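You operate a simulated robot arm through the tools that you are given. There is no shell and no other tool. Be economical: measure what you need, move in short steps, check, and stop when the job is done.

You run a simulated robot arm. Do the job below in one go: nothing can be reset, and whatever is moved stays where it is left.

TASK
Hold the valve marked 56 in the clamp, close it, then stand it in the leak tester.
Fine: Free the clamp again and slide the clear hood over the valve.

It is judged by the outcome, as a careful person would: the job done as asked, and still so three seconds after it is handed in. It fails if anything else is knocked over, pushed out of place, dropped, spilled or broken.

THE ROBOT
A 7-joint arm with a two-finger parallel gripper, fixed in place. Base frame: the origin is at the foot of the arm, x ahead of it, y to its left, z up; the work surface is at about z = 0. Lengths are in m, angles in rad, forces in N, time in s.
With the tool pointing down near the work surface it reaches from about 0.24 to 0.62 m from the base axis. Its first joint turns from -1.152 to 1.152 rad. Payload 2.6 kg.
The tool frame sits at the grasp point between the pads (the TCP): z along the fingers, y along the line on which they close. The tips reach 0.03 m beyond it. Largest opening 0.094 m; finger width 0.028, thickness 0.01; the body of the gripper, 0.05 by 0.096 m, starts 0.055 m behind the TCP.
Orientation is that of the tool frame in the base frame, as [roll, pitch, yaw] about the fixed x, y, z axes, in that order (R = Rz(yaw) Ry(pitch) Rx(roll)). With the fingers straight down and closing along the base's y, the tool's x points along the base's -x, its y along +y and its z along -z.

THE INTERFACE
- The arm moves only by the tool servo_tool. Its argument "deltas" is one flat list of numbers, 7 for each row, row after row: the shift along the base's x, y, z in m, then the turn, a rotation vector about the base's x, y, z in rad, then the finger opening in m, from 0 to 0.094. In form: [dx, dy, dz, ax, ay, az, gripper, dx, dy, dz, ax, ay, az, gripper, ...]. A call has 1 to 10 rows; each row is the pose to reach, as a shift and turn from the pose commanded when the call began. Each row takes 0.2 s and may step no farther than 0.05 m and 0.15 rad from the row before; otherwise, or with a gripper value out of range, the whole call is refused. A pose out of reach is approached as far as the arm can. The call stops where the force on the tool passes 40 N (or 10 N more than at its start, if that is more) or the arm is blocked; 0.2 s more then pass. The fingers move at their own pace (about 0.072 m/s each) and stop on an object; they squeeze with about 34 N. The grip force told is the motor's: it shows also when the fingers shut on nothing. Time passes only in rows, and 0.2 s behind the last, so rows that repeat a pose let the fingers close. The reply holds the time, the measured pose of the TCP, the force on the tool along the base axes, the opening and the grip force, in the units named above and with some noise, with the torque about the TCP (base axes, N m) and any sound that the robot's microphone picked up.
- Cameras (640 x 400 px; columns grow to the right, rows downward): "scene" is fixed at [0.0354, 0.4645, 0.54]; the picture's right is [-0.61, -0.79, 0.00], its down [-0.63, 0.49, -0.60] and it looks along [0.48, -0.37, -0.80] (base axes); focal length 214 px, centre (320, 200). "wrist" rides on the gripper at [0.076, 0.014, -0.102] in the tool frame; the picture's right is [-0.18, 0.98, 0.00], its down [-0.75, -0.14, -0.64] and it looks along [-0.63, -0.12, 0.77] (tool axes); focal length 243 px, centre (320, 200). There is no depth. A picture from a camera that has moved, and an enlarged one, comes with that camera's place and axes in the base frame and with its lens. The place of the scene camera against the robot may be out by one fixed shift of up to 0.018 m in any direction.
- camera(camera): a new picture of that camera. It takes no simulated time.
- inspect(camera, box): a new picture of the part [left, top, right, bottom] of that camera's present view, enlarged. It takes no simulated time.
- job_done(): hands the job in; it is judged then, once.

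Go step by step. Nothing tells you positions but the pictures and the camera data: compare them with the known pose of the tool, close in by small moves and look again before you grip or let go. The budget is 120 turns and 84 pictures, counting those below and the enlarged ones. Unless the task says otherwise, let go and move clear before handing in, and close with one line.

The tools are called by a JSON object that holds its "api" and its "payload". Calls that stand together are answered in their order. servo_tool: Moves the arm, as the interface text tells. Its arguments: {"type":"object","properties":{"deltas":{"type":"array"}},"required":["deltas"]} The other tools are called the same way: camera (camera) takes a picture; inspect (camera, box) takes an enlarged picture of a part of a camera's view; job_done () hands the job in.

At the start:

```text
time_s: 0.0
position: [0.3631, -0.0094, 0.3711]
tool_rot: [-3.14, 0.001, 3.141]
wrist_force: [-0.8, 0.0, -0.2]
ft_torque: [0.0, 0.02, -0.01]
grip_width: 0.0938
grip_force: 0.1
```

scene: 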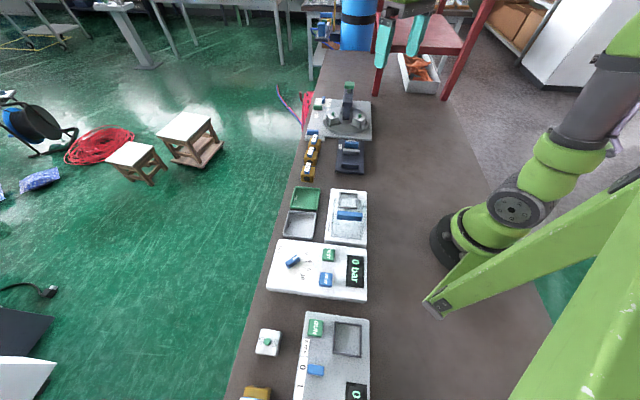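
wrist: 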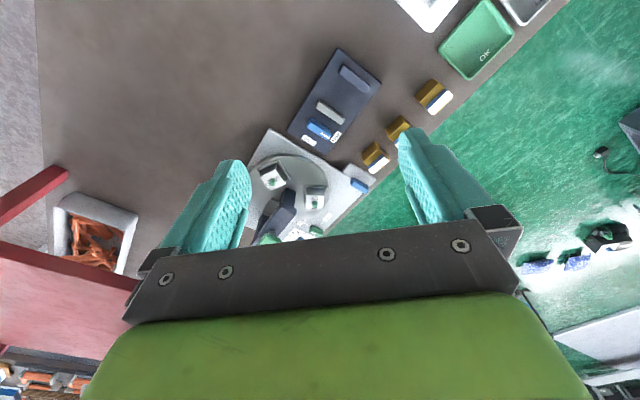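

I see a bench with several stations: valves in brass, a clamp, trays and testers. I'll enlarge the scene to tell them apart.

{"api": "inspect", "payload": {"camera": "scene", "box": [270, 70, 400, 190]}}

{"api": "inspect", "payload": {"camera": "scene", "box": [250, 170, 390, 310]}}

{"api": "inspect", "payload": {"camera": "scene", "box": [230, 290, 390, 400]}}

{"api": "inspect", "payload": {"camera": "wrist", "box": [220, 30, 480, 260]}}

```text
3.33 times, centred on (335, 130) of scene
camera zoom: at [0.0354, 0.4645, 0.54], right [-0.61, -0.79, 0.0], down [-0.63, 0.49, -0.6], along [0.48, -0.37, -0.8], focal length 715 px, centre (270, 433)
```

zoom: 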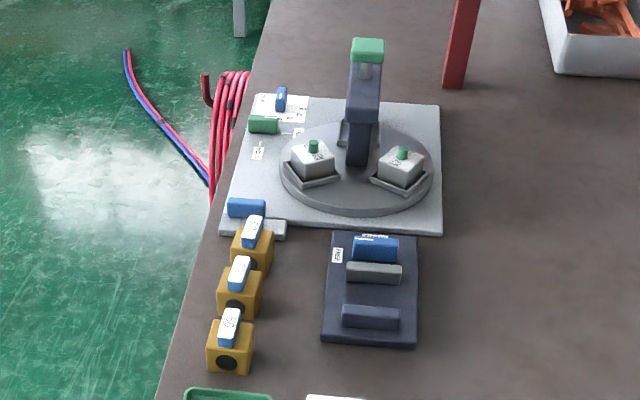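

```text
2.86 times, centred on (320, 240) of scene
camera zoom: at [0.0354, 0.4645, 0.54], right [-0.61, -0.79, 0.0], down [-0.63, 0.49, -0.6], along [0.48, -0.37, -0.8], focal length 613 px, centre (320, 86)
```

zoom: 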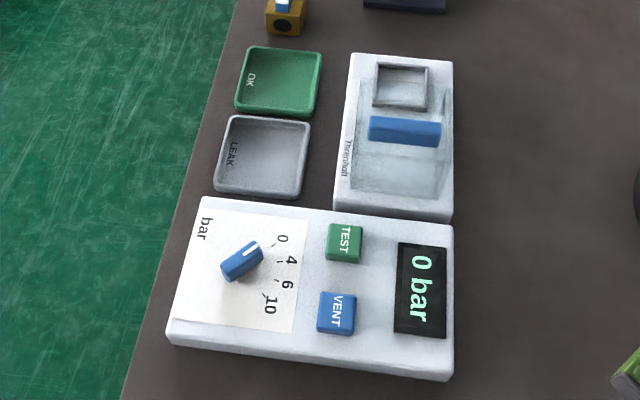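

```text
3.64 times, centred on (310, 345) of scene
camera zoom: at [0.0354, 0.4645, 0.54], right [-0.61, -0.79, 0.0], down [-0.63, 0.49, -0.6], along [0.48, -0.37, -0.8], focal length 780 px, centre (356, -327)
```

zoom: 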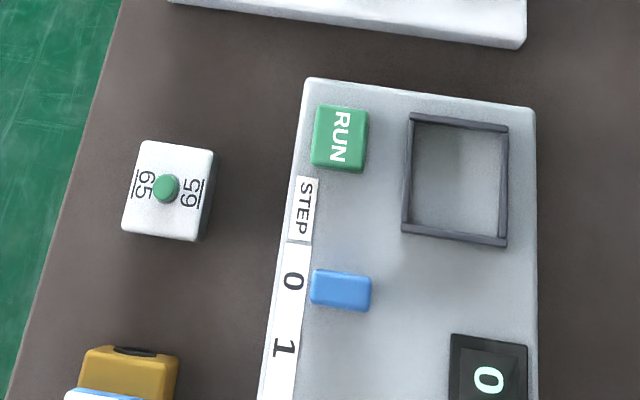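

```text
1.74 times, centred on (350, 145) of wrist
camera zoom: at [0.2873, 0.0038, 0.4733], right [0.18, 0.98, 0.0], down [0.75, -0.14, 0.64], along [0.63, -0.12, -0.77], focal length 422 px, centre (268, 296)
```

zoom: 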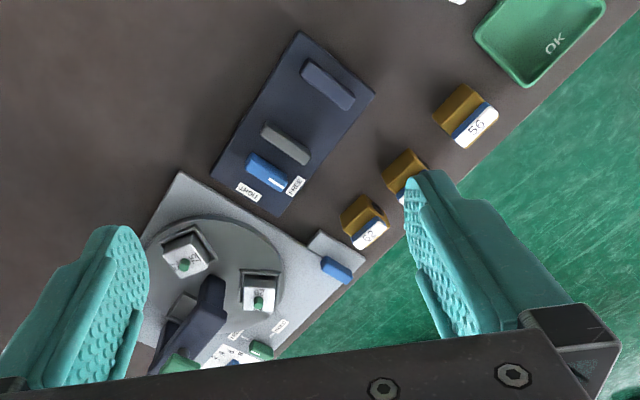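

The valve marked 56 looks like the brass one nearest the OK tray. The clamp is the dark plate, and the leak tester is the white unit with a hood and a square nest. I'll move closer to read the labels.

{"api": "servo_tool", "payload": {"deltas": [-0.02, 0.03, -0.02, 0, 0, 0, 0.094, -0.04, 0.06, -0.04, 0, 0, 0, 0.094, -0.05, 0.09, -0.07, 0, 0, 0, 0.094, -0.05, 0.12, -0.1, 0, 0, 0, 0.094]}}

{"api": "camera", "payload": {"camera": "wrist"}}

{"api": "inspect", "payload": {"camera": "wrist", "box": [160, 0, 480, 200]}}

```text
time_s: 1.0
position: [0.3137, 0.1107, 0.2704]
tool_rot: [-3.141, -0.001, 3.14]
wrist_force: [-0.3, 0.4, 0.2]
ft_torque: [0.0, 0.01, -0.02]
grip_width: 0.0941
grip_force: 0.1
```

```text
77 pictures are left
camera wrist: at [0.2385, 0.1251, 0.373], right [0.19, 0.98, 0.0], down [0.75, -0.14, 0.64], along [0.63, -0.12, -0.77], focal length 243 px, centre (320, 200)
```

wrist: 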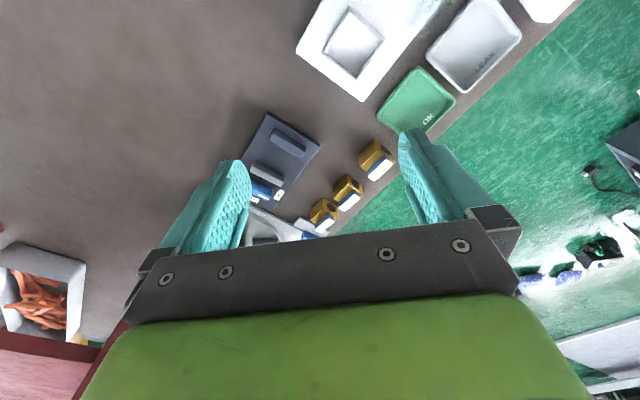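

```text
2.00 times, centred on (320, 100) of wrist
camera zoom: at [0.2385, 0.1251, 0.373], right [0.19, 0.98, 0.0], down [0.75, -0.14, 0.64], along [0.63, -0.12, -0.77], focal length 485 px, centre (320, 400)
```

zoom: 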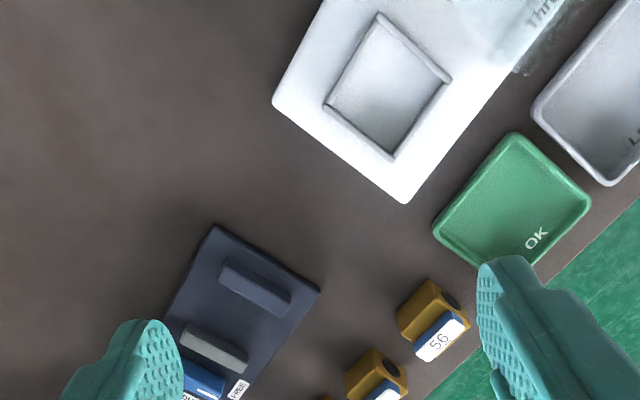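

Valve 56 is near (0.445, 0.176). I'll move over it to look straight down and check the other labels.

{"api": "servo_tool", "payload": {"deltas": [0.04, 0.0, -0.01, 0, 0, 0, 0.094, 0.08, 0.0, -0.02, 0, 0, 0, 0.094, 0.12, 0.0, -0.03, 0, 0, 0, 0.094, 0.14, 0.0, -0.03, 0, 0, 0, 0.094]}}

{"api": "camera", "payload": {"camera": "wrist"}}

{"api": "inspect", "payload": {"camera": "wrist", "box": [160, 0, 480, 200]}}

```text
time_s: 2.0
position: [0.4554, 0.1108, 0.2424]
tool_rot: [-3.141, 0.001, -3.14]
wrist_force: [0.5, -0.3, 0.7]
ft_torque: [0.03, 0.02, 0.01]
grip_width: 0.0938
grip_force: 0.0
```

```text
75 pictures are left
camera wrist: at [0.3795, 0.1248, 0.3437], right [0.18, 0.98, 0.0], down [0.75, -0.14, 0.64], along [0.63, -0.12, -0.77], focal length 243 px, centre (320, 200)
```

wrist: 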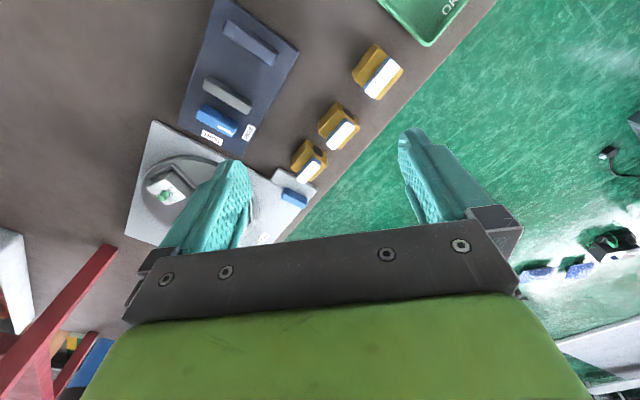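

```text
2.00 times, centred on (320, 100) of wrist
camera zoom: at [0.3795, 0.1248, 0.3437], right [0.18, 0.98, 0.0], down [0.75, -0.14, 0.64], along [0.63, -0.12, -0.77], focal length 485 px, centre (320, 400)
```

zoom: 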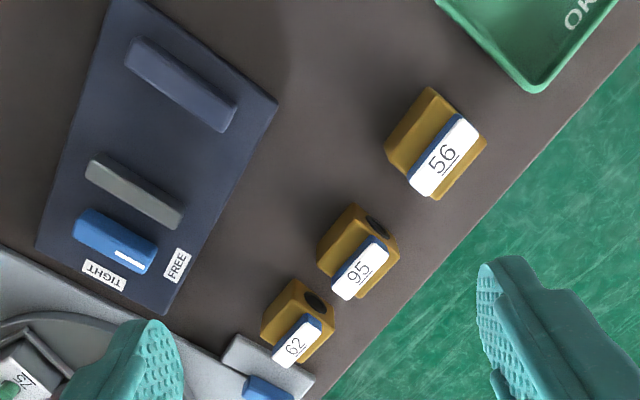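

Next I'll check the 56 label, the valve's state and the clamp knob up close.

{"api": "inspect", "payload": {"camera": "wrist", "box": [340, 30, 420, 110]}}

{"api": "inspect", "payload": {"camera": "wrist", "box": [170, 0, 310, 160]}}

{"api": "inspect", "payload": {"camera": "scene", "box": [290, 120, 380, 190]}}

```text
5.00 times, centred on (380, 70) of wrist
camera zoom: at [0.3795, 0.1248, 0.3437], right [0.18, 0.98, 0.0], down [0.75, -0.14, 0.64], along [0.63, -0.12, -0.77], focal length 1213 px, centre (20, 850)
```

zoom: 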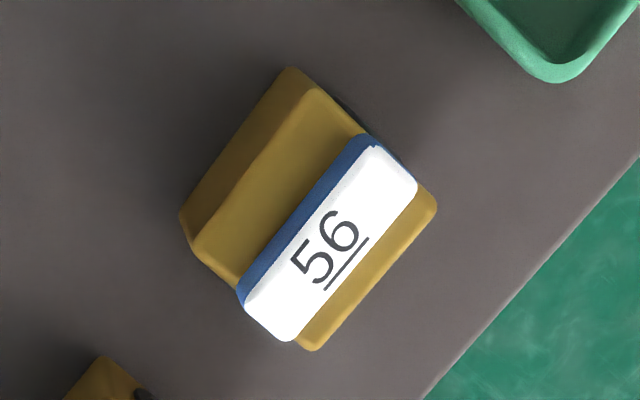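

```text
2.50 times, centred on (240, 80) of wrist
camera zoom: at [0.3795, 0.1248, 0.3437], right [0.18, 0.98, 0.0], down [0.75, -0.14, 0.64], along [0.63, -0.12, -0.77], focal length 606 px, centre (520, 500)
```

zoom: 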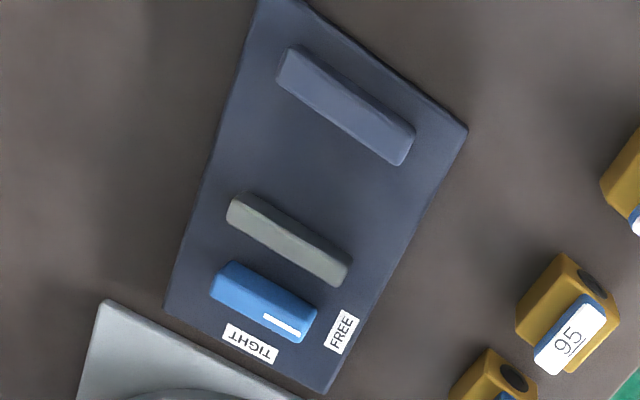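

```text
5.71 times, centred on (335, 155) of scene
camera zoom: at [0.0354, 0.4645, 0.54], right [-0.61, -0.79, 0.0], down [-0.63, 0.49, -0.6], along [0.48, -0.37, -0.8], focal length 1226 px, centre (234, 457)
```

zoom: 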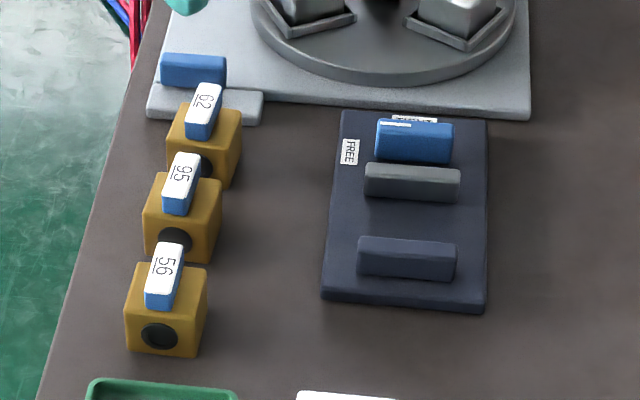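

Confirmed: it is 56, and its lever lies along the bore, so the valve is open. Its centre is about (0.458, 0.177), and everything is turned about 45°. I'll turn the gripper to close across the bore, then move above the valve.

{"api": "servo_tool", "payload": {"deltas": [0, 0.015, -0.015, 0, 0, -0.13, 0.094, 0, 0.03, -0.03, 0, 0, -0.26, 0.094, 0, 0.045, -0.045, 0, 0, -0.39, 0.094, 0.003, 0.055, -0.06, 0, 0, -0.52, 0.094, 0.003, 0.066, -0.08, 0, 0, -0.65, 0.094, 0.003, 0.066, -0.09, 0, 0, -0.775, 0.094, 0.003, 0.066, -0.09, 0, 0, -0.775, 0.094]}}

{"api": "camera", "payload": {"camera": "wrist"}}

{"api": "camera", "payload": {"camera": "scene"}}

```text
time_s: 3.6
position: [0.4564, 0.1759, 0.1513]
tool_rot: [-3.141, 0.001, 2.365]
wrist_force: [-0.8, 0.0, 0.6]
ft_torque: [0.02, 0.01, -0.03]
grip_width: 0.0939
grip_force: 0.0
```

```text
70 pictures are left
camera wrist: at [0.4124, 0.2391, 0.2529], right [0.82, 0.57, 0.0], down [0.44, -0.63, 0.64], along [0.37, -0.53, -0.77], focal length 243 px, centre (320, 200)
```

wrist: 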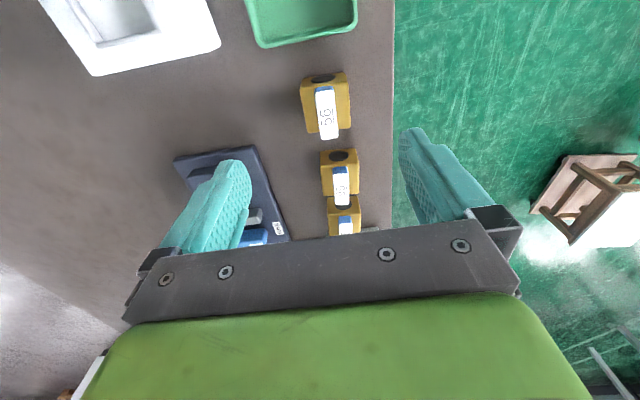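

```text
69 pictures are left
```

scene: 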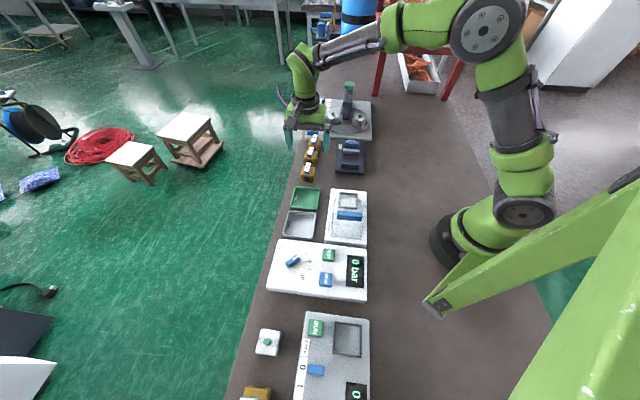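

I'll enlarge this view to fix the valve's centre and angle more precisely.

{"api": "inspect", "payload": {"camera": "wrist", "box": [265, 55, 385, 155]}}

{"api": "inspect", "payload": {"camera": "wrist", "box": [160, 120, 320, 250]}}

```text
4.00 times, centred on (325, 105) of wrist
camera zoom: at [0.4124, 0.2391, 0.2529], right [0.82, 0.57, 0.0], down [0.44, -0.63, 0.64], along [0.37, -0.53, -0.77], focal length 970 px, centre (300, 580)
```

zoom: 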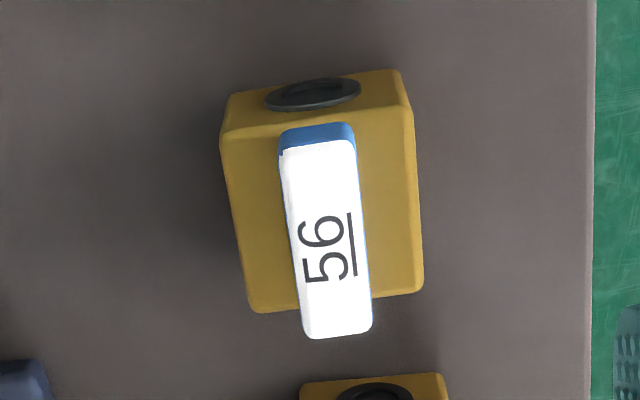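

```text
3.08 times, centred on (240, 185) of wrist
camera zoom: at [0.4124, 0.2391, 0.2529], right [0.82, 0.57, 0.0], down [0.44, -0.63, 0.64], along [0.37, -0.53, -0.77], focal length 746 px, centre (566, 246)
```

zoom: 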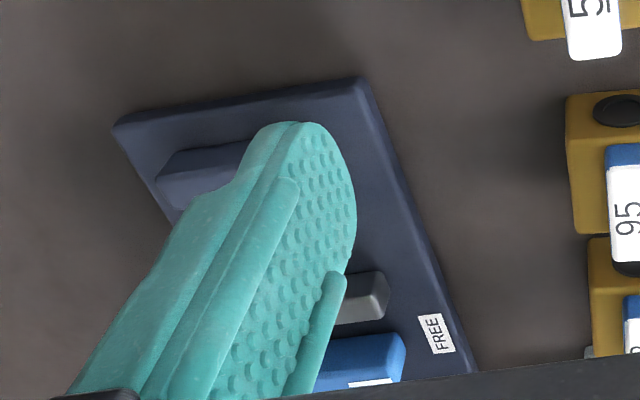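

The valve centre is (0.460, 0.180) and its angle matches the gripper within about 2°. I'll descend with the fingers open, down to a TCP height of 0.042.

{"api": "servo_tool", "payload": {"deltas": [0.0035, 0.004, -0.03, 0, 0, 0, 0.094, 0.0035, 0.004, -0.06, 0, 0, 0, 0.094, 0.0035, 0.004, -0.085, 0, 0, 0, 0.094, 0.0035, 0.004, -0.109, 0, 0, 0, 0.094, 0.0035, 0.004, -0.109, 0, 0, 0, 0.094]}}

{"api": "camera", "payload": {"camera": "wrist"}}

{"api": "inspect", "payload": {"camera": "scene", "box": [270, 90, 370, 200]}}

```text
time_s: 4.8
position: [0.4573, 0.1793, 0.0425]
tool_rot: [3.141, 0.0, 2.368]
wrist_force: [-0.3, 0.6, -0.3]
ft_torque: [0.02, -0.02, 0.02]
grip_width: 0.0941
grip_force: 0.0
```

```text
66 pictures are left
camera wrist: at [0.4138, 0.2429, 0.1437], right [0.82, 0.57, 0.0], down [0.44, -0.63, 0.64], along [0.37, -0.53, -0.77], focal length 243 px, centre (320, 200)
```

wrist: 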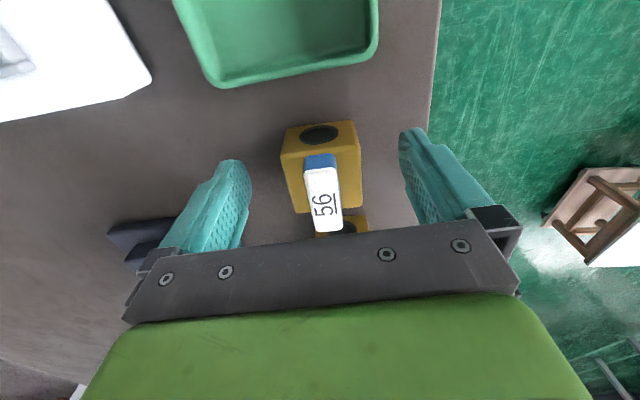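

```text
3.64 times, centred on (320, 145) of scene
camera zoom: at [0.0354, 0.4645, 0.54], right [-0.61, -0.79, 0.0], down [-0.63, 0.49, -0.6], along [0.48, -0.37, -0.8], focal length 780 px, centre (320, 400)
```

zoom: 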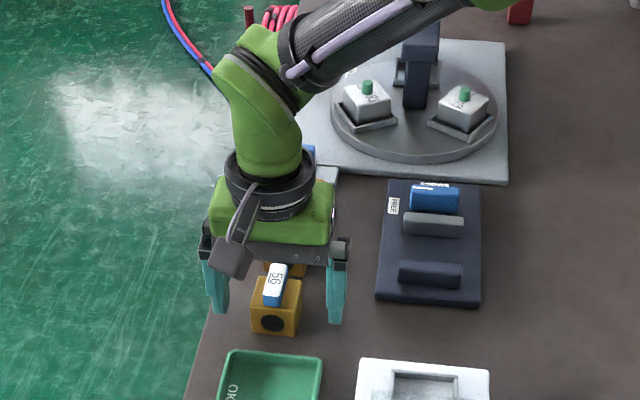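

The valve sits between the fingers, about 4 mm toward the camera. I'll correct for that and grip.

{"api": "servo_tool", "payload": {"deltas": [-0.0015, 0.0035, 0, 0, 0, 0, 0.094, -0.0015, 0.0035, 0, 0, 0, 0, 0.05, -0.0015, 0.0035, 0, 0, 0, 0, 0.03, -0.0015, 0.0035, 0, 0, 0, 0, 0.03, -0.0015, 0.0035, 0, 0, 0, 0, 0.03]}}

{"api": "camera", "payload": {"camera": "wrist"}}

```text
time_s: 6.0
position: [0.4565, 0.1822, 0.0421]
tool_rot: [3.141, 0.001, 2.366]
wrist_force: [1.1, -0.2, 0.6]
ft_torque: [-0.02, -0.07, 0.0]
grip_width: 0.0419
grip_force: 34.5
```

```text
64 pictures are left
camera wrist: at [0.4131, 0.246, 0.1441], right [0.82, 0.57, 0.0], down [0.44, -0.63, 0.64], along [0.37, -0.53, -0.77], focal length 243 px, centre (320, 200)
```

wrist: 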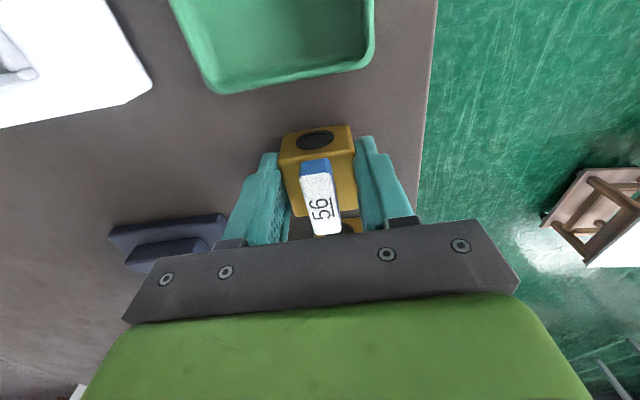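

The valve is gripped (0.042 wide). I'll lift it and carry it to above the clamp.

{"api": "servo_tool", "payload": {"deltas": [0, 0, 0.04, 0, 0, 0, 0.03, 0, 0, 0.08, 0, 0, 0, 0.03, 0, 0, 0.11, 0, 0, 0, 0.03, -0.007, -0.04, 0.11, 0, 0, 0, 0.03, -0.014, -0.08, 0.11, 0, 0, 0, 0.03, -0.021, -0.12, 0.11, 0, 0, 0, 0.03, -0.03, -0.16, 0.11, 0, 0, 0, 0.03, -0.03, -0.16, 0.11, 0, 0, 0, 0.03]}}

{"api": "camera", "payload": {"camera": "wrist"}}

{"api": "inspect", "payload": {"camera": "scene", "box": [280, 90, 400, 190]}}

```text
time_s: 7.8
position: [0.4262, 0.0218, 0.152]
tool_rot: [-3.141, 0.0, 2.366]
wrist_force: [0.8, 0.2, -4.2]
ft_torque: [0.0, 0.04, 0.02]
grip_width: 0.0414
grip_force: 33.5
```

```text
63 pictures are left
camera wrist: at [0.3832, 0.0861, 0.2539], right [0.82, 0.57, 0.0], down [0.44, -0.63, 0.64], along [0.37, -0.53, -0.77], focal length 243 px, centre (320, 200)
```

wrist: 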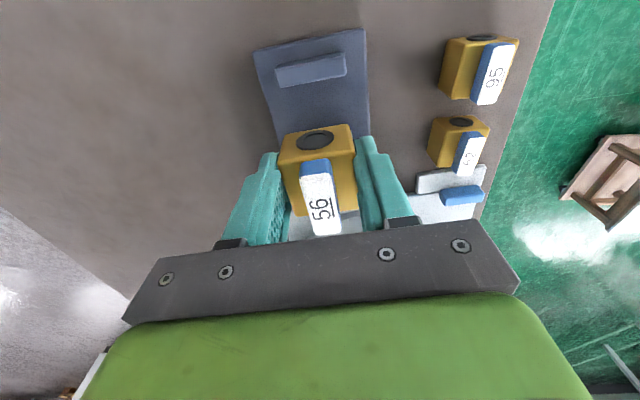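

```text
4.00 times, centred on (340, 140) of scene
camera zoom: at [0.0354, 0.4645, 0.54], right [-0.61, -0.79, 0.0], down [-0.63, 0.49, -0.6], along [0.48, -0.37, -0.8], focal length 858 px, centre (240, 440)
```

zoom: 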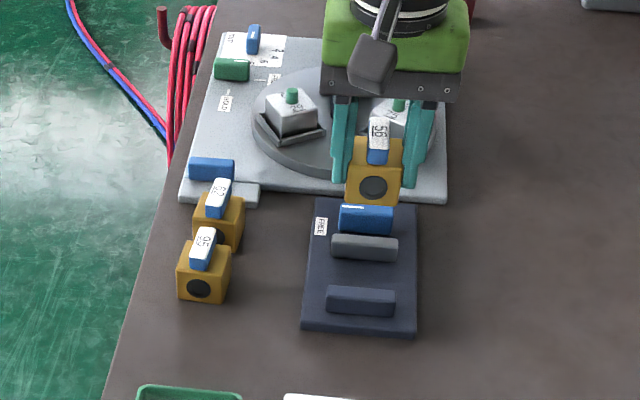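

I need an accurate position for the fixed jaw, so I'll enlarge it.

{"api": "inspect", "payload": {"camera": "wrist", "box": [240, 20, 400, 120]}}

```text
4.00 times, centred on (320, 70) of wrist
camera zoom: at [0.3832, 0.0861, 0.2539], right [0.82, 0.57, 0.0], down [0.44, -0.63, 0.64], along [0.37, -0.53, -0.77], focal length 970 px, centre (320, 720)
```

zoom: 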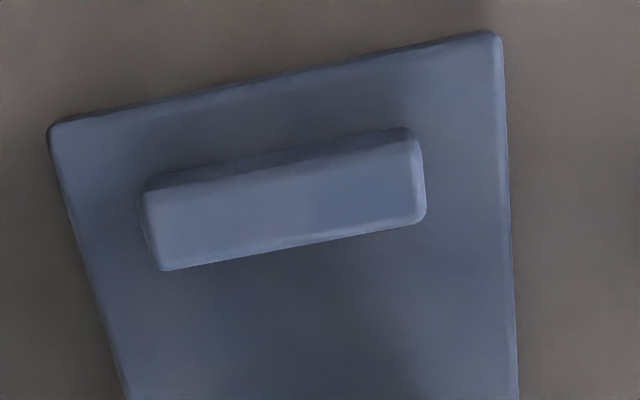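

Fixed jaw: its front face midpoint is about (0.411, 0.035), its top about 0.022, and it lies at 45°. Now I'll measure how the valve sits in the grip.

{"api": "inspect", "payload": {"camera": "wrist", "box": [250, 110, 410, 240]}}

```text
3.08 times, centred on (330, 175) of wrist
camera zoom: at [0.3832, 0.0861, 0.2539], right [0.82, 0.57, 0.0], down [0.44, -0.63, 0.64], along [0.37, -0.53, -0.77], focal length 746 px, centre (289, 277)
```

zoom: 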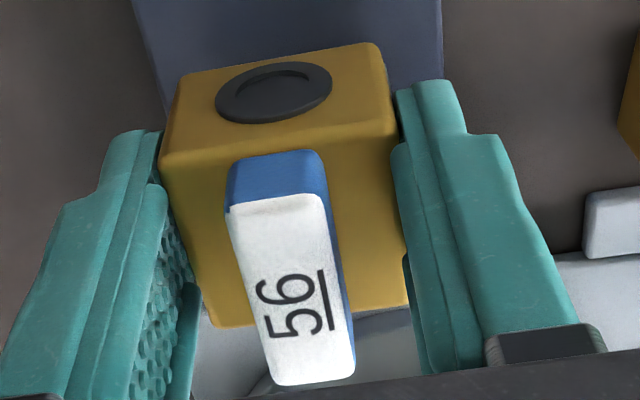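

The valve is nearly centred over the jaw gap, so I only need a small shift. I'll descend to just above the plate and look.

{"api": "servo_tool", "payload": {"deltas": [-0.0005, -0.002, -0.03, 0, 0, 0, 0.03, -0.0005, -0.002, -0.06, 0, 0, 0, 0.03, -0.0005, -0.002, -0.085, 0, 0, 0, 0.03, -0.0005, -0.002, -0.085, 0, 0, 0, 0.03]}}

{"api": "camera", "payload": {"camera": "wrist"}}

{"api": "inspect", "payload": {"camera": "scene", "box": [310, 110, 400, 180]}}

```text
time_s: 8.8
position: [0.4258, 0.0226, 0.0659]
tool_rot: [-3.142, -0.001, 2.367]
wrist_force: [0.4, -0.7, -4.1]
ft_torque: [0.0, 0.03, -0.03]
grip_width: 0.0418
grip_force: 34.1
```

```text
59 pictures are left
camera wrist: at [0.3824, 0.0841, 0.168], right [0.82, 0.57, 0.0], down [0.44, -0.63, 0.64], along [0.37, -0.53, -0.77], focal length 243 px, centre (320, 200)
```

wrist: 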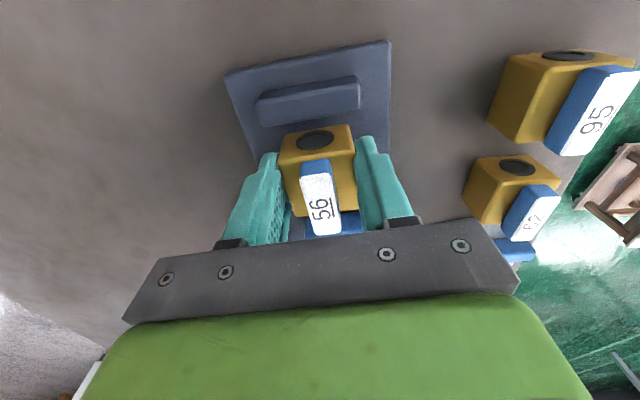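

```text
5.71 times, centred on (355, 145) of scene
camera zoom: at [0.0354, 0.4645, 0.54], right [-0.61, -0.79, 0.0], down [-0.63, 0.49, -0.6], along [0.48, -0.37, -0.8], focal length 1226 px, centre (120, 514)
```

zoom: 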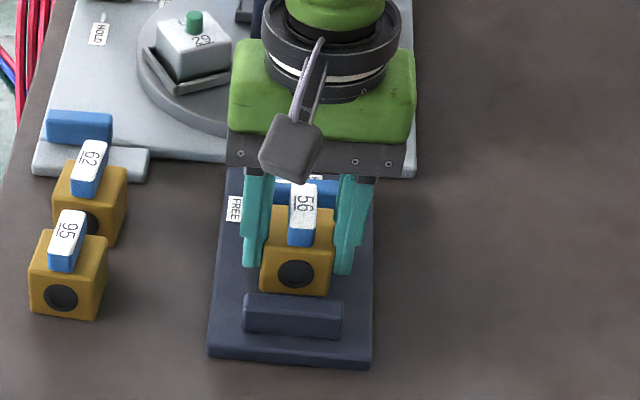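

Alignment looks good in both views. I'll lower gently until it seats.

{"api": "servo_tool", "payload": {"deltas": [0, 0, -0.005, 0, 0, 0, 0.03, 0, 0, -0.009, 0, 0, 0, 0.03, 0, 0, -0.011, 0, 0, 0, 0.03, 0, 0, -0.012, 0, 0, 0, 0.03]}}

{"api": "inspect", "payload": {"camera": "scene", "box": [310, 110, 400, 180]}}

```text
time_s: 9.8
position: [0.4272, 0.0211, 0.0544]
tool_rot: [-3.141, -0.001, 2.367]
wrist_force: [-0.7, -0.6, -3.3]
ft_torque: [0.01, 0.03, -0.02]
grip_width: 0.0416
grip_force: 33.5
```

```text
5.71 times, centred on (355, 145) of scene
camera zoom: at [0.0354, 0.4645, 0.54], right [-0.61, -0.79, 0.0], down [-0.63, 0.49, -0.6], along [0.48, -0.37, -0.8], focal length 1226 px, centre (120, 514)
```

zoom: 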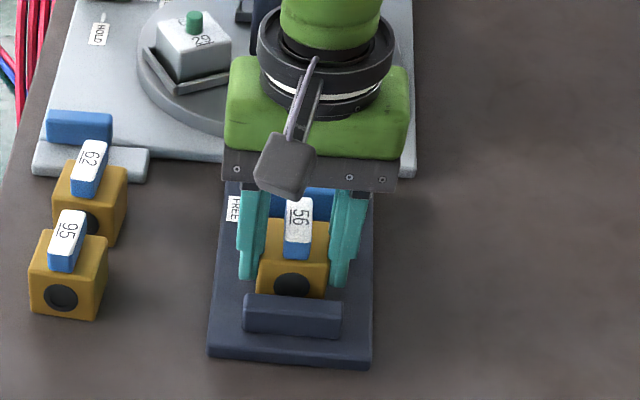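

Not touching yet, so I'll lower in 1 mm steps.

{"api": "servo_tool", "payload": {"deltas": [0, 0, -0.001, 0, 0, 0, 0.03, 0, 0, -0.002, 0, 0, 0, 0.03, 0, 0, -0.003, 0, 0, 0, 0.03, 0, 0, -0.004, 0, 0, 0, 0.03]}}

```text
time_s: 10.8
position: [0.4292, 0.0206, 0.0532]
tool_rot: [3.138, 0.001, 2.364]
wrist_force: [-7.9, -0.4, 26.4]
ft_torque: [-0.08, 0.34, -0.19]
grip_width: 0.0419
grip_force: 34.0
```

It is seated on the plate (contact at 0.053). I'll ease the pressure, open the fingers and lift off.

{"api": "servo_tool", "payload": {"deltas": [0, 0, 0.003, 0, 0, 0, 0.03, 0, 0, 0.003, 0, 0, 0, 0.06, 0, 0, 0.003, 0, 0, 0, 0.08, 0, 0, 0.003, 0, 0, 0, 0.08, 0, 0, 0.03, 0, 0, 0, 0.08, 0, 0, 0.07, 0, 0, 0, 0.08, 0, 0, 0.1, 0, 0, 0, 0.08]}}

{"api": "camera", "payload": {"camera": "wrist"}}

{"api": "inspect", "payload": {"camera": "scene", "box": [310, 110, 400, 180]}}

```text
time_s: 12.4
position: [0.4266, 0.0206, 0.1508]
tool_rot: [-3.14, -0.003, 2.366]
wrist_force: [-0.3, 0.6, 0.5]
ft_torque: [0.0, 0.01, -0.01]
grip_width: 0.0801
grip_force: 0.1
```

```text
56 pictures are left
camera wrist: at [0.3823, 0.085, 0.2533], right [0.82, 0.57, 0.0], down [0.44, -0.63, 0.64], along [0.37, -0.53, -0.77], focal length 243 px, centre (320, 200)
```

wrist: 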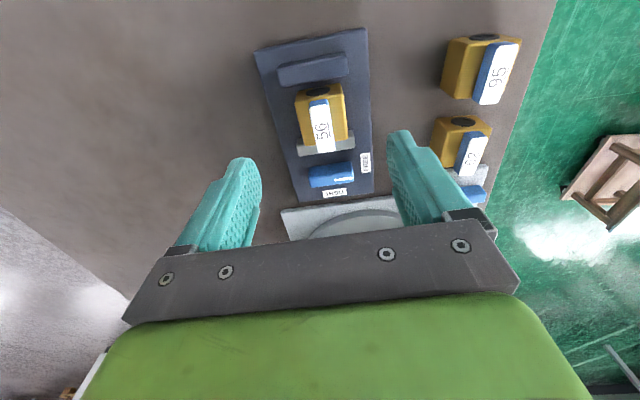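

```text
5.71 times, centred on (355, 145) of scene
camera zoom: at [0.0354, 0.4645, 0.54], right [-0.61, -0.79, 0.0], down [-0.63, 0.49, -0.6], along [0.48, -0.37, -0.8], focal length 1226 px, centre (120, 514)
```

zoom: 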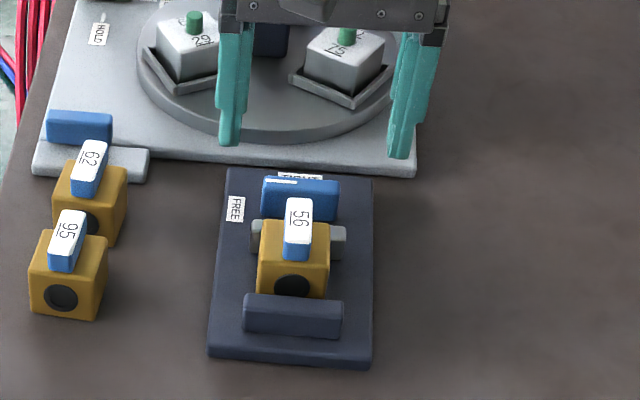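

Valve 56 stands between the jaws. I'll look closely at the knob and valve next.

{"api": "inspect", "payload": {"camera": "wrist", "box": [250, 70, 400, 210]}}

```text
2.86 times, centred on (325, 140) of wrist
camera zoom: at [0.3823, 0.085, 0.2533], right [0.82, 0.57, 0.0], down [0.44, -0.63, 0.64], along [0.37, -0.53, -0.77], focal length 693 px, centre (306, 371)
```

zoom: 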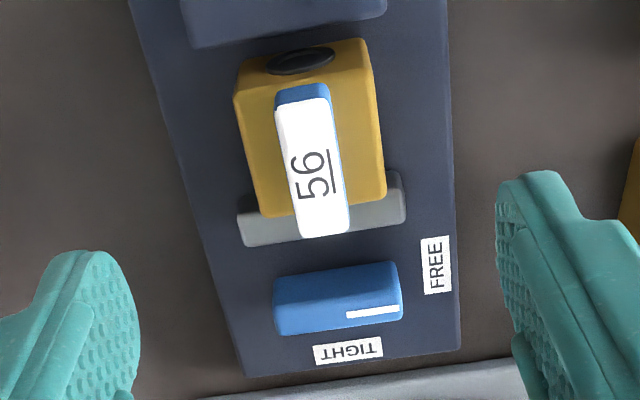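

The knob bar lies along FREE and must go a quarter turn clockwise to TIGHT. I'll turn the gripper +90° above the knob so that it straddles the bar.

{"api": "servo_tool", "payload": {"deltas": [0.0, 0.0, 0.03, 0, 0, 0.145, 0.08, 0.01, -0.01, 0.03, 0, 0, 0.29, 0.06, 0.02, -0.02, 0.03, 0, 0, 0.435, 0.05, 0.03, -0.03, 0.03, 0, 0, 0.58, 0.05, 0.04, -0.04, 0.03, 0, 0, 0.725, 0.05, 0.05, -0.05, 0.03, 0, 0, 0.87, 0.05, 0.05, -0.05, 0.03, 0, 0, 1.015, 0.05, 0.05, -0.05, 0.03, 0, 0, 1.16, 0.05, 0.05, -0.05, 0.03, 0, 0, 1.305, 0.05, 0.05, -0.05, 0.03, 0, 0, 1.45, 0.05]}}

{"api": "servo_tool", "payload": {"deltas": [0, 0, -0.02, 0, 0, 0.116, 0.05, 0, 0, -0.03, 0, 0, 0.116, 0.05, 0, 0, -0.03, 0, 0, 0.116, 0.05]}}

{"api": "camera", "payload": {"camera": "wrist"}}

{"api": "inspect", "payload": {"camera": "wrist", "box": [240, 40, 400, 180]}}

```text
time_s: 14.6
position: [0.4783, -0.0287, 0.1808]
tool_rot: [-3.141, 0.0, -2.462]
wrist_force: [0.4, 0.0, 0.5]
ft_torque: [0.03, -0.03, -0.02]
grip_width: 0.0501
grip_force: 0.0
```

```text
time_s: 15.4
position: [0.4771, -0.0288, 0.1497]
tool_rot: [3.141, 0.001, -2.349]
wrist_force: [0.4, 0.1, 0.0]
ft_torque: [0.01, -0.01, -0.02]
grip_width: 0.0499
grip_force: 0.1
```

```text
53 pictures are left
camera wrist: at [0.4145, -0.0731, 0.2518], right [-0.57, 0.82, 0.0], down [0.63, 0.44, 0.64], along [0.53, 0.37, -0.77], focal length 243 px, centre (320, 200)
```

wrist: 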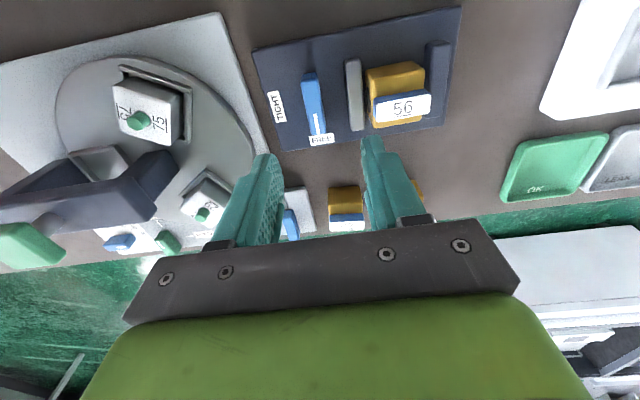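

```text
2.86 times, centred on (320, 110) of wrist
camera zoom: at [0.4145, -0.0731, 0.2518], right [-0.57, 0.82, 0.0], down [0.63, 0.44, 0.64], along [0.53, 0.37, -0.77], focal length 693 px, centre (320, 457)
```

zoom: 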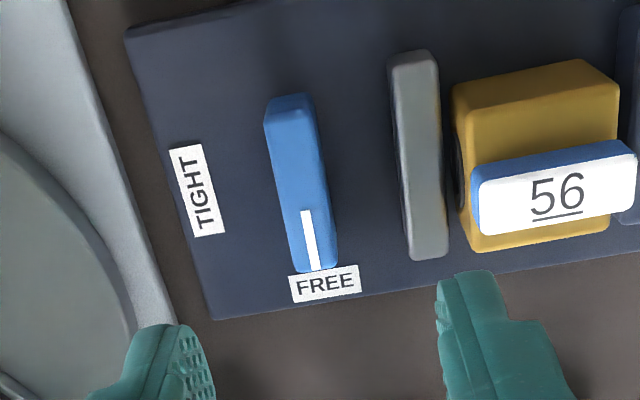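

The knob centre is (0.481, -0.032) with its top near 0.029. I'll narrow the fingers and descend around the bar.

{"api": "servo_tool", "payload": {"deltas": [0.004, -0.003, -0.04, 0, 0, 0, 0.034, 0.004, -0.003, -0.08, 0, 0, 0, 0.034, 0.004, -0.003, -0.08, 0, 0, 0, 0.034]}}

{"api": "camera", "payload": {"camera": "wrist"}}

{"api": "inspect", "payload": {"camera": "scene", "box": [310, 110, 400, 180]}}

```text
time_s: 16.2
position: [0.4831, -0.0331, 0.0695]
tool_rot: [-3.142, -0.001, -2.35]
wrist_force: [-0.8, -0.5, -0.4]
ft_torque: [-0.02, 0.02, -0.03]
grip_width: 0.0337
grip_force: 0.1
```

```text
51 pictures are left
camera wrist: at [0.4189, -0.0766, 0.1715], right [-0.57, 0.82, 0.0], down [0.63, 0.44, 0.64], along [0.53, 0.37, -0.77], focal length 243 px, centre (320, 200)
```

wrist: 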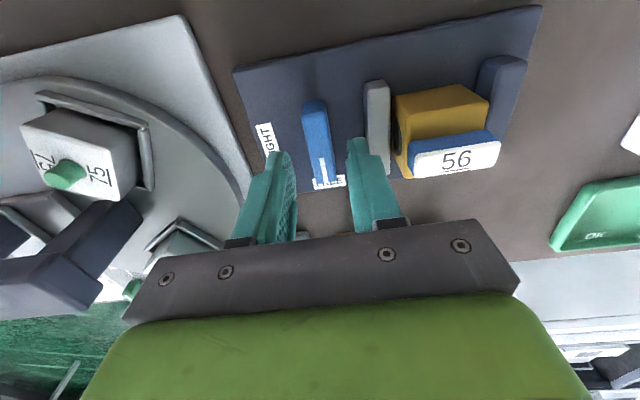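

```text
5.71 times, centred on (355, 145) of scene
camera zoom: at [0.0354, 0.4645, 0.54], right [-0.61, -0.79, 0.0], down [-0.63, 0.49, -0.6], along [0.48, -0.37, -0.8], focal length 1226 px, centre (120, 514)
```

zoom: 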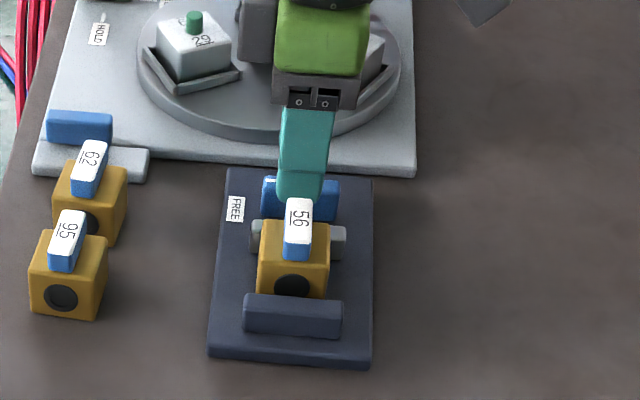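

I'll make a small correction and descend to grip height.

{"api": "servo_tool", "payload": {"deltas": [-0.003, -0.0005, -0.01, 0, 0, 0, 0.034, -0.003, -0.0005, -0.02, 0, 0, 0, 0.034, -0.003, -0.0005, -0.0245, 0, 0, 0, 0.034, -0.003, -0.0005, -0.0245, 0, 0, 0, 0.034]}}

{"api": "camera", "payload": {"camera": "wrist"}}

```text
time_s: 17.2
position: [0.4787, -0.0331, 0.0455]
tool_rot: [-3.141, 0.0, -2.352]
wrist_force: [-0.7, 0.7, -0.1]
ft_torque: [-0.01, 0.04, 0.03]
grip_width: 0.0341
grip_force: 0.0
```

```text
49 pictures are left
camera wrist: at [0.4155, -0.0767, 0.1474], right [-0.57, 0.82, 0.0], down [0.63, 0.44, 0.64], along [0.53, 0.37, -0.77], focal length 243 px, centre (320, 200)
```

wrist: 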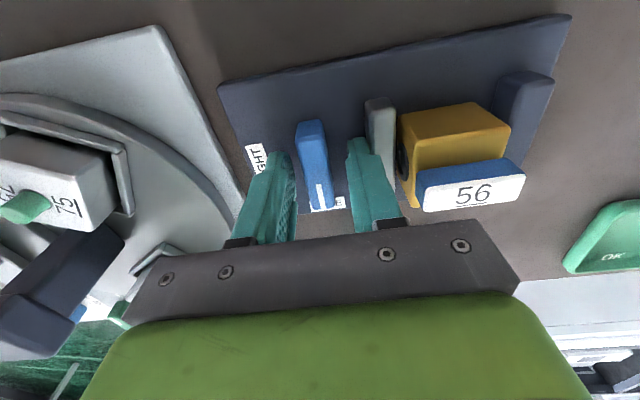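

The bar is between the fingers. I'll centre slightly, close, and look at the force.

{"api": "servo_tool", "payload": {"deltas": [0.001, -0.0025, 0, 0, 0, 0, 0.034, 0.001, -0.0025, 0, 0, 0, 0, 0.01, 0.001, -0.0025, 0, 0, 0, 0, 0.01, 0.001, -0.0025, 0, 0, 0, 0, 0.01]}}

```text
time_s: 18.2
position: [0.4792, -0.0349, 0.0455]
tool_rot: [3.14, -0.002, -2.351]
wrist_force: [-8.4, 4.2, 4.6]
ft_torque: [-0.08, -0.03, -0.23]
grip_width: 0.0147
grip_force: 45.3
```

It is gripped (0.0147). I'll take out the small side load and turn clockwise in steps.

{"api": "servo_tool", "payload": {"deltas": [-0.001, 0.001, 0, 0, 0, -0.14, 0.01, -0.001, 0.001, 0, 0, 0, -0.28, 0.01, -0.001, 0.001, 0, 0, 0, -0.42, 0.01, -0.001, 0.001, 0, 0, 0, -0.56, 0.01]}}

```text
time_s: 19.2
position: [0.4783, -0.0343, 0.0464]
tool_rot: [-3.141, 0.0, -2.913]
wrist_force: [12.2, 2.8, -27.6]
ft_torque: [0.18, -0.98, 0.02]
grip_width: 0.0148
grip_force: 44.7
```

It turns, but there is some vertical load. I'll lower 1 mm and keep going.

{"api": "servo_tool", "payload": {"deltas": [-0.0005, 0, -0.001, 0, 0, 0, 0.01, -0.0005, 0, -0.0015, 0, 0, -0.14, 0.01, -0.0005, 0, -0.0015, 0, 0, -0.28, 0.01]}}

{"api": "inspect", "payload": {"camera": "scene", "box": [310, 110, 400, 180]}}

{"api": "camera", "payload": {"camera": "wrist"}}

```text
time_s: 20.0
position: [0.4786, -0.0347, 0.0459]
tool_rot: [3.141, 0.002, 3.094]
wrist_force: [19.9, 1.0, -23.3]
ft_torque: [0.02, -0.04, 0.03]
grip_width: 0.0147
grip_force: 45.0
```

```text
5.71 times, centred on (355, 145) of scene
camera zoom: at [0.0355, 0.4645, 0.54], right [-0.61, -0.79, 0.0], down [-0.63, 0.49, -0.6], along [0.48, -0.37, -0.8], focal length 1226 px, centre (120, 514)
```

zoom: 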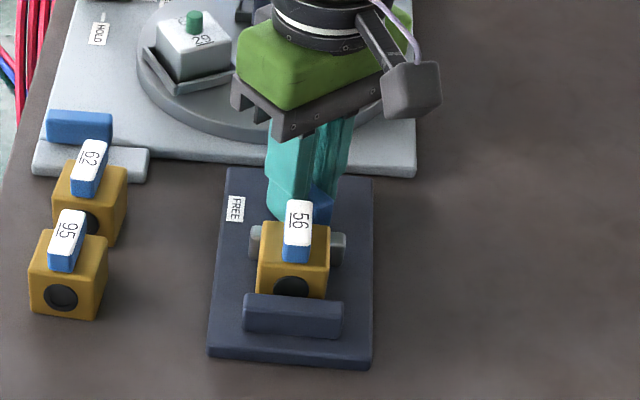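

```text
47 pictures are left
camera wrist: at [0.4035, -0.0158, 0.1476], right [0.23, 0.97, 0.0], down [0.74, -0.18, 0.64], along [0.63, -0.15, -0.77], focal length 243 px, centre (320, 200)
```

wrist: 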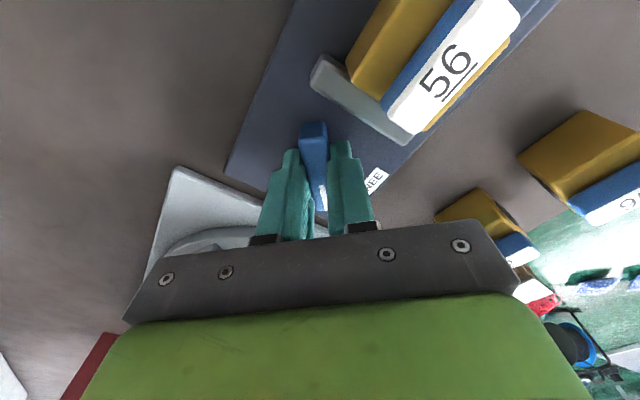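

The knob has turned half way. I'll unload the side forces and finish the quarter turn.

{"api": "servo_tool", "payload": {"deltas": [0.001, 0, -0.001, 0, 0, -0.14, 0.01, 0.001, 0, -0.001, 0, 0, -0.28, 0.01, 0.001, 0, -0.001, 0, 0, -0.42, 0.01, 0.001, 0, -0.001, 0, 0, -0.56, 0.01]}}

```text
time_s: 21.0
position: [0.4787, -0.0338, 0.0459]
tool_rot: [3.139, -0.001, 2.527]
wrist_force: [-11.3, 3.7, 23.5]
ft_torque: [0.56, 1.28, 0.05]
grip_width: 0.0149
grip_force: 44.8
```

{"api": "servo_tool", "payload": {"deltas": [-0.0006, 0, 0.001, 0, 0, 0, 0.01, -0.0006, 0, 0.001, 0, 0, -0.1, 0.01, -0.0006, 0, 0.001, 0, 0, -0.17, 0.01, -0.0006, 0, 0.001, 0, 0, -0.19, 0.01]}}

{"api": "camera", "payload": {"camera": "wrist"}}

{"api": "inspect", "payload": {"camera": "scene", "box": [310, 110, 400, 180]}}

```text
time_s: 22.0
position: [0.4789, -0.0337, 0.0466]
tool_rot: [3.141, 0.001, 2.346]
wrist_force: [-7.1, 8.0, 14.8]
ft_torque: [-0.76, -0.69, 0.63]
grip_width: 0.0148
grip_force: 45.2
```

```text
46 pictures are left
camera wrist: at [0.4364, 0.0311, 0.1477], right [0.83, 0.56, 0.0], down [0.43, -0.64, 0.64], along [0.36, -0.53, -0.77], focal length 243 px, centre (320, 200)
```

wrist: 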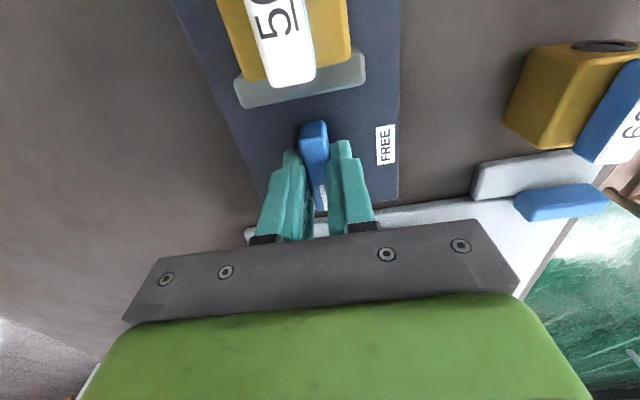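

```text
5.71 times, centred on (355, 145) of scene
camera zoom: at [0.0353, 0.4645, 0.54], right [-0.61, -0.79, 0.0], down [-0.63, 0.49, -0.6], along [0.48, -0.37, -0.8], focal length 1226 px, centre (120, 514)
```

zoom: 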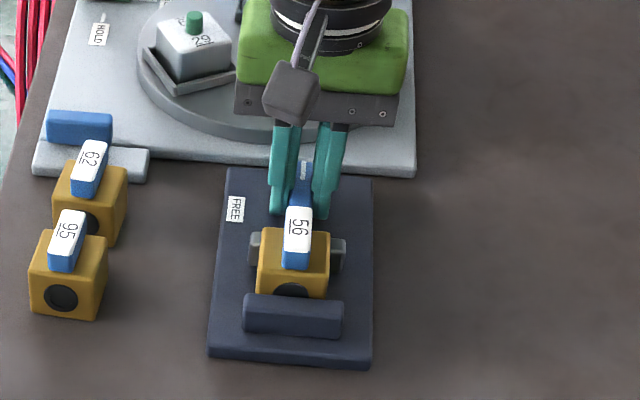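

The knob points at TIGHT, a stop torque appeared, and the jaw has closed on the valve. I'll release and rise.

{"api": "servo_tool", "payload": {"deltas": [0, 0, 0, 0, 0, 0.02, 0.02, 0, 0, 0, 0, 0, 0.02, 0.05, 0, 0, 0, 0, 0, 0.02, 0.05, 0, 0, 0.04, 0, 0, 0.02, 0.05, 0, 0, 0.08, 0, 0, 0.02, 0.05, -0.01, 0.01, 0.1, 0, 0, 0.02, 0.05, -0.03, 0.03, 0.1, 0, 0, 0.02, 0.05, -0.05, 0.05, 0.1, 0, 0, 0.02, 0.05, -0.05, 0.05, 0.1, 0, 0, 0.02, 0.05]}}

{"api": "camera", "payload": {"camera": "wrist"}}

{"api": "inspect", "payload": {"camera": "wrist", "box": [250, 50, 410, 190]}}

```text
time_s: 24.0
position: [0.4289, 0.0158, 0.1451]
tool_rot: [3.14, -0.001, 2.365]
wrist_force: [0.2, 0.8, -0.3]
ft_torque: [0.01, 0.0, 0.03]
grip_width: 0.0499
grip_force: 0.0
```

```text
44 pictures are left
camera wrist: at [0.3844, 0.0789, 0.2472], right [0.82, 0.57, 0.0], down [0.44, -0.63, 0.64], along [0.37, -0.53, -0.77], focal length 243 px, centre (320, 200)
```

wrist: 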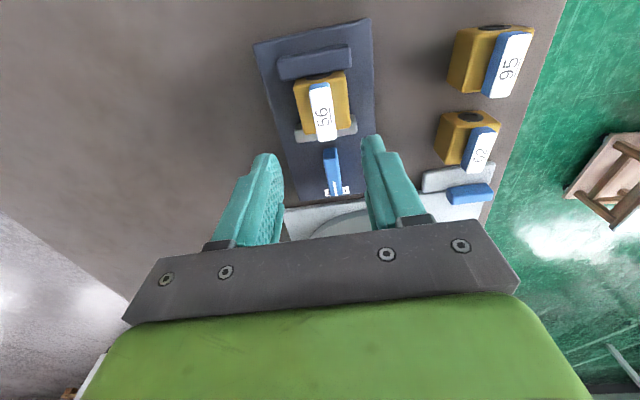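

```text
2.86 times, centred on (330, 120) of wrist
camera zoom: at [0.3844, 0.0789, 0.2472], right [0.82, 0.57, 0.0], down [0.44, -0.63, 0.64], along [0.37, -0.53, -0.77], focal length 693 px, centre (291, 429)
```

zoom: 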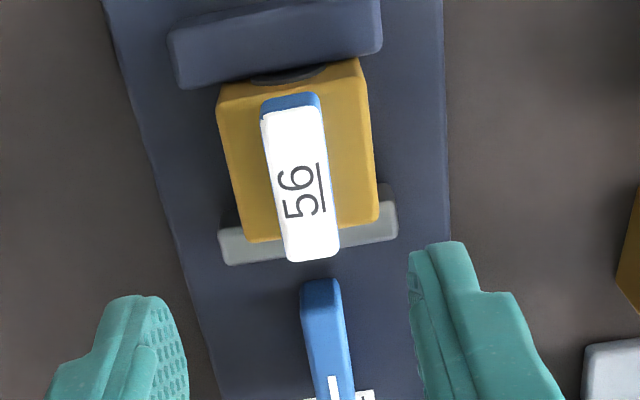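

The valve is clamped between the jaws, with its lever near (0.425, 0.025) and the lever top near 0.07. I'll move over the lever and look.

{"api": "servo_tool", "payload": {"deltas": [-0.004, 0.009, 0, 0, 0, 0, 0.04, -0.004, 0.009, -0.03, 0, 0, 0, 0.04, -0.004, 0.009, -0.03, 0, 0, 0, 0.04]}}

{"api": "camera", "payload": {"camera": "wrist"}}

{"api": "inspect", "payload": {"camera": "wrist", "box": [250, 80, 390, 220]}}

```text
time_s: 24.8
position: [0.4245, 0.0234, 0.115]
tool_rot: [3.141, -0.001, 2.363]
wrist_force: [0.1, 0.2, -0.3]
ft_torque: [-0.02, 0.03, 0.02]
grip_width: 0.0401
grip_force: 0.2
```

```text
42 pictures are left
camera wrist: at [0.3812, 0.0885, 0.2165], right [0.82, 0.57, 0.0], down [0.44, -0.63, 0.64], along [0.37, -0.53, -0.77], focal length 243 px, centre (320, 200)
```

wrist: 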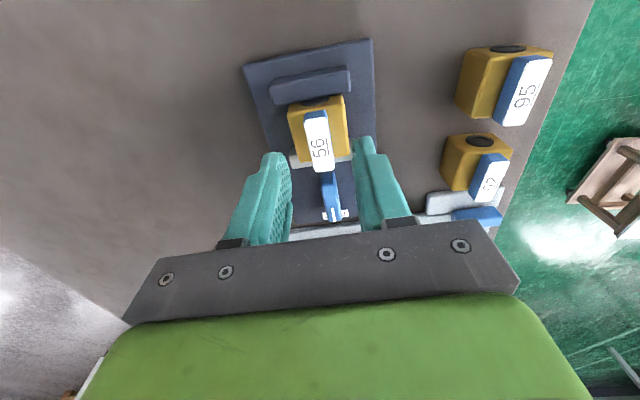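

```text
2.86 times, centred on (320, 150) of wrist
camera zoom: at [0.3812, 0.0885, 0.2165], right [0.82, 0.57, 0.0], down [0.44, -0.63, 0.64], along [0.37, -0.53, -0.77], focal length 693 px, centre (320, 343)
```

zoom: 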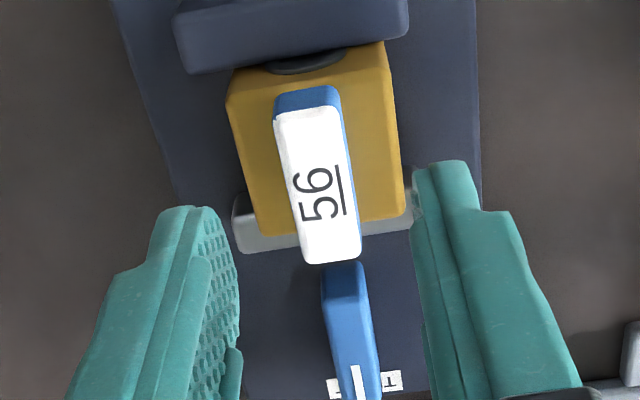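

The lever is centred between the fingers. I'll descend and grip it.

{"api": "servo_tool", "payload": {"deltas": [0, 0.002, -0.015, 0, 0, 0, 0.04, 0, 0.002, -0.029, 0, 0, 0, 0.04, 0, 0.002, -0.029, 0, 0, 0, 0.04, 0, 0.002, -0.029, 0, 0, 0, 0.01, 0, 0.002, -0.029, 0, 0, 0, 0.01, 0, 0.002, -0.029, 0, 0, 0, 0.01]}}

{"api": "inspect", "payload": {"camera": "wrist", "box": [230, 90, 410, 240]}}

```text
time_s: 26.2
position: [0.4261, 0.0284, 0.0834]
tool_rot: [-3.141, 0.0, 2.362]
wrist_force: [-0.4, -0.9, -0.4]
ft_torque: [0.05, 0.0, -0.01]
grip_width: 0.0154
grip_force: 33.8
```

```text
2.67 times, centred on (320, 165) of wrist
camera zoom: at [0.3827, 0.0906, 0.1872], right [0.82, 0.57, 0.0], down [0.44, -0.63, 0.64], along [0.37, -0.53, -0.77], focal length 647 px, centre (320, 293)
```

zoom: 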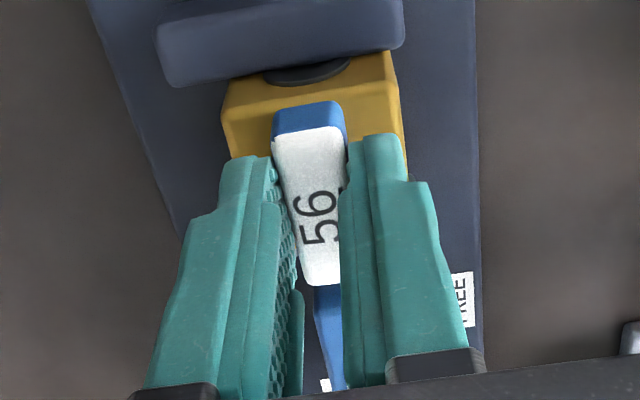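

I have the lever with little side load. I'll try a small clockwise turn and watch the torque.

{"api": "servo_tool", "payload": {"deltas": [0, 0, 0, 0, 0, -0.1, 0.01, 0, 0, 0, 0, 0, -0.2, 0.01, 0, 0, 0, 0, 0, -0.3, 0.01]}}

```text
time_s: 27.0
position: [0.4255, 0.0263, 0.087]
tool_rot: [3.14, 0.003, 2.059]
wrist_force: [5.5, -1.5, 0.3]
ft_torque: [-0.13, -0.26, 0.06]
grip_width: 0.0151
grip_force: 33.7
```

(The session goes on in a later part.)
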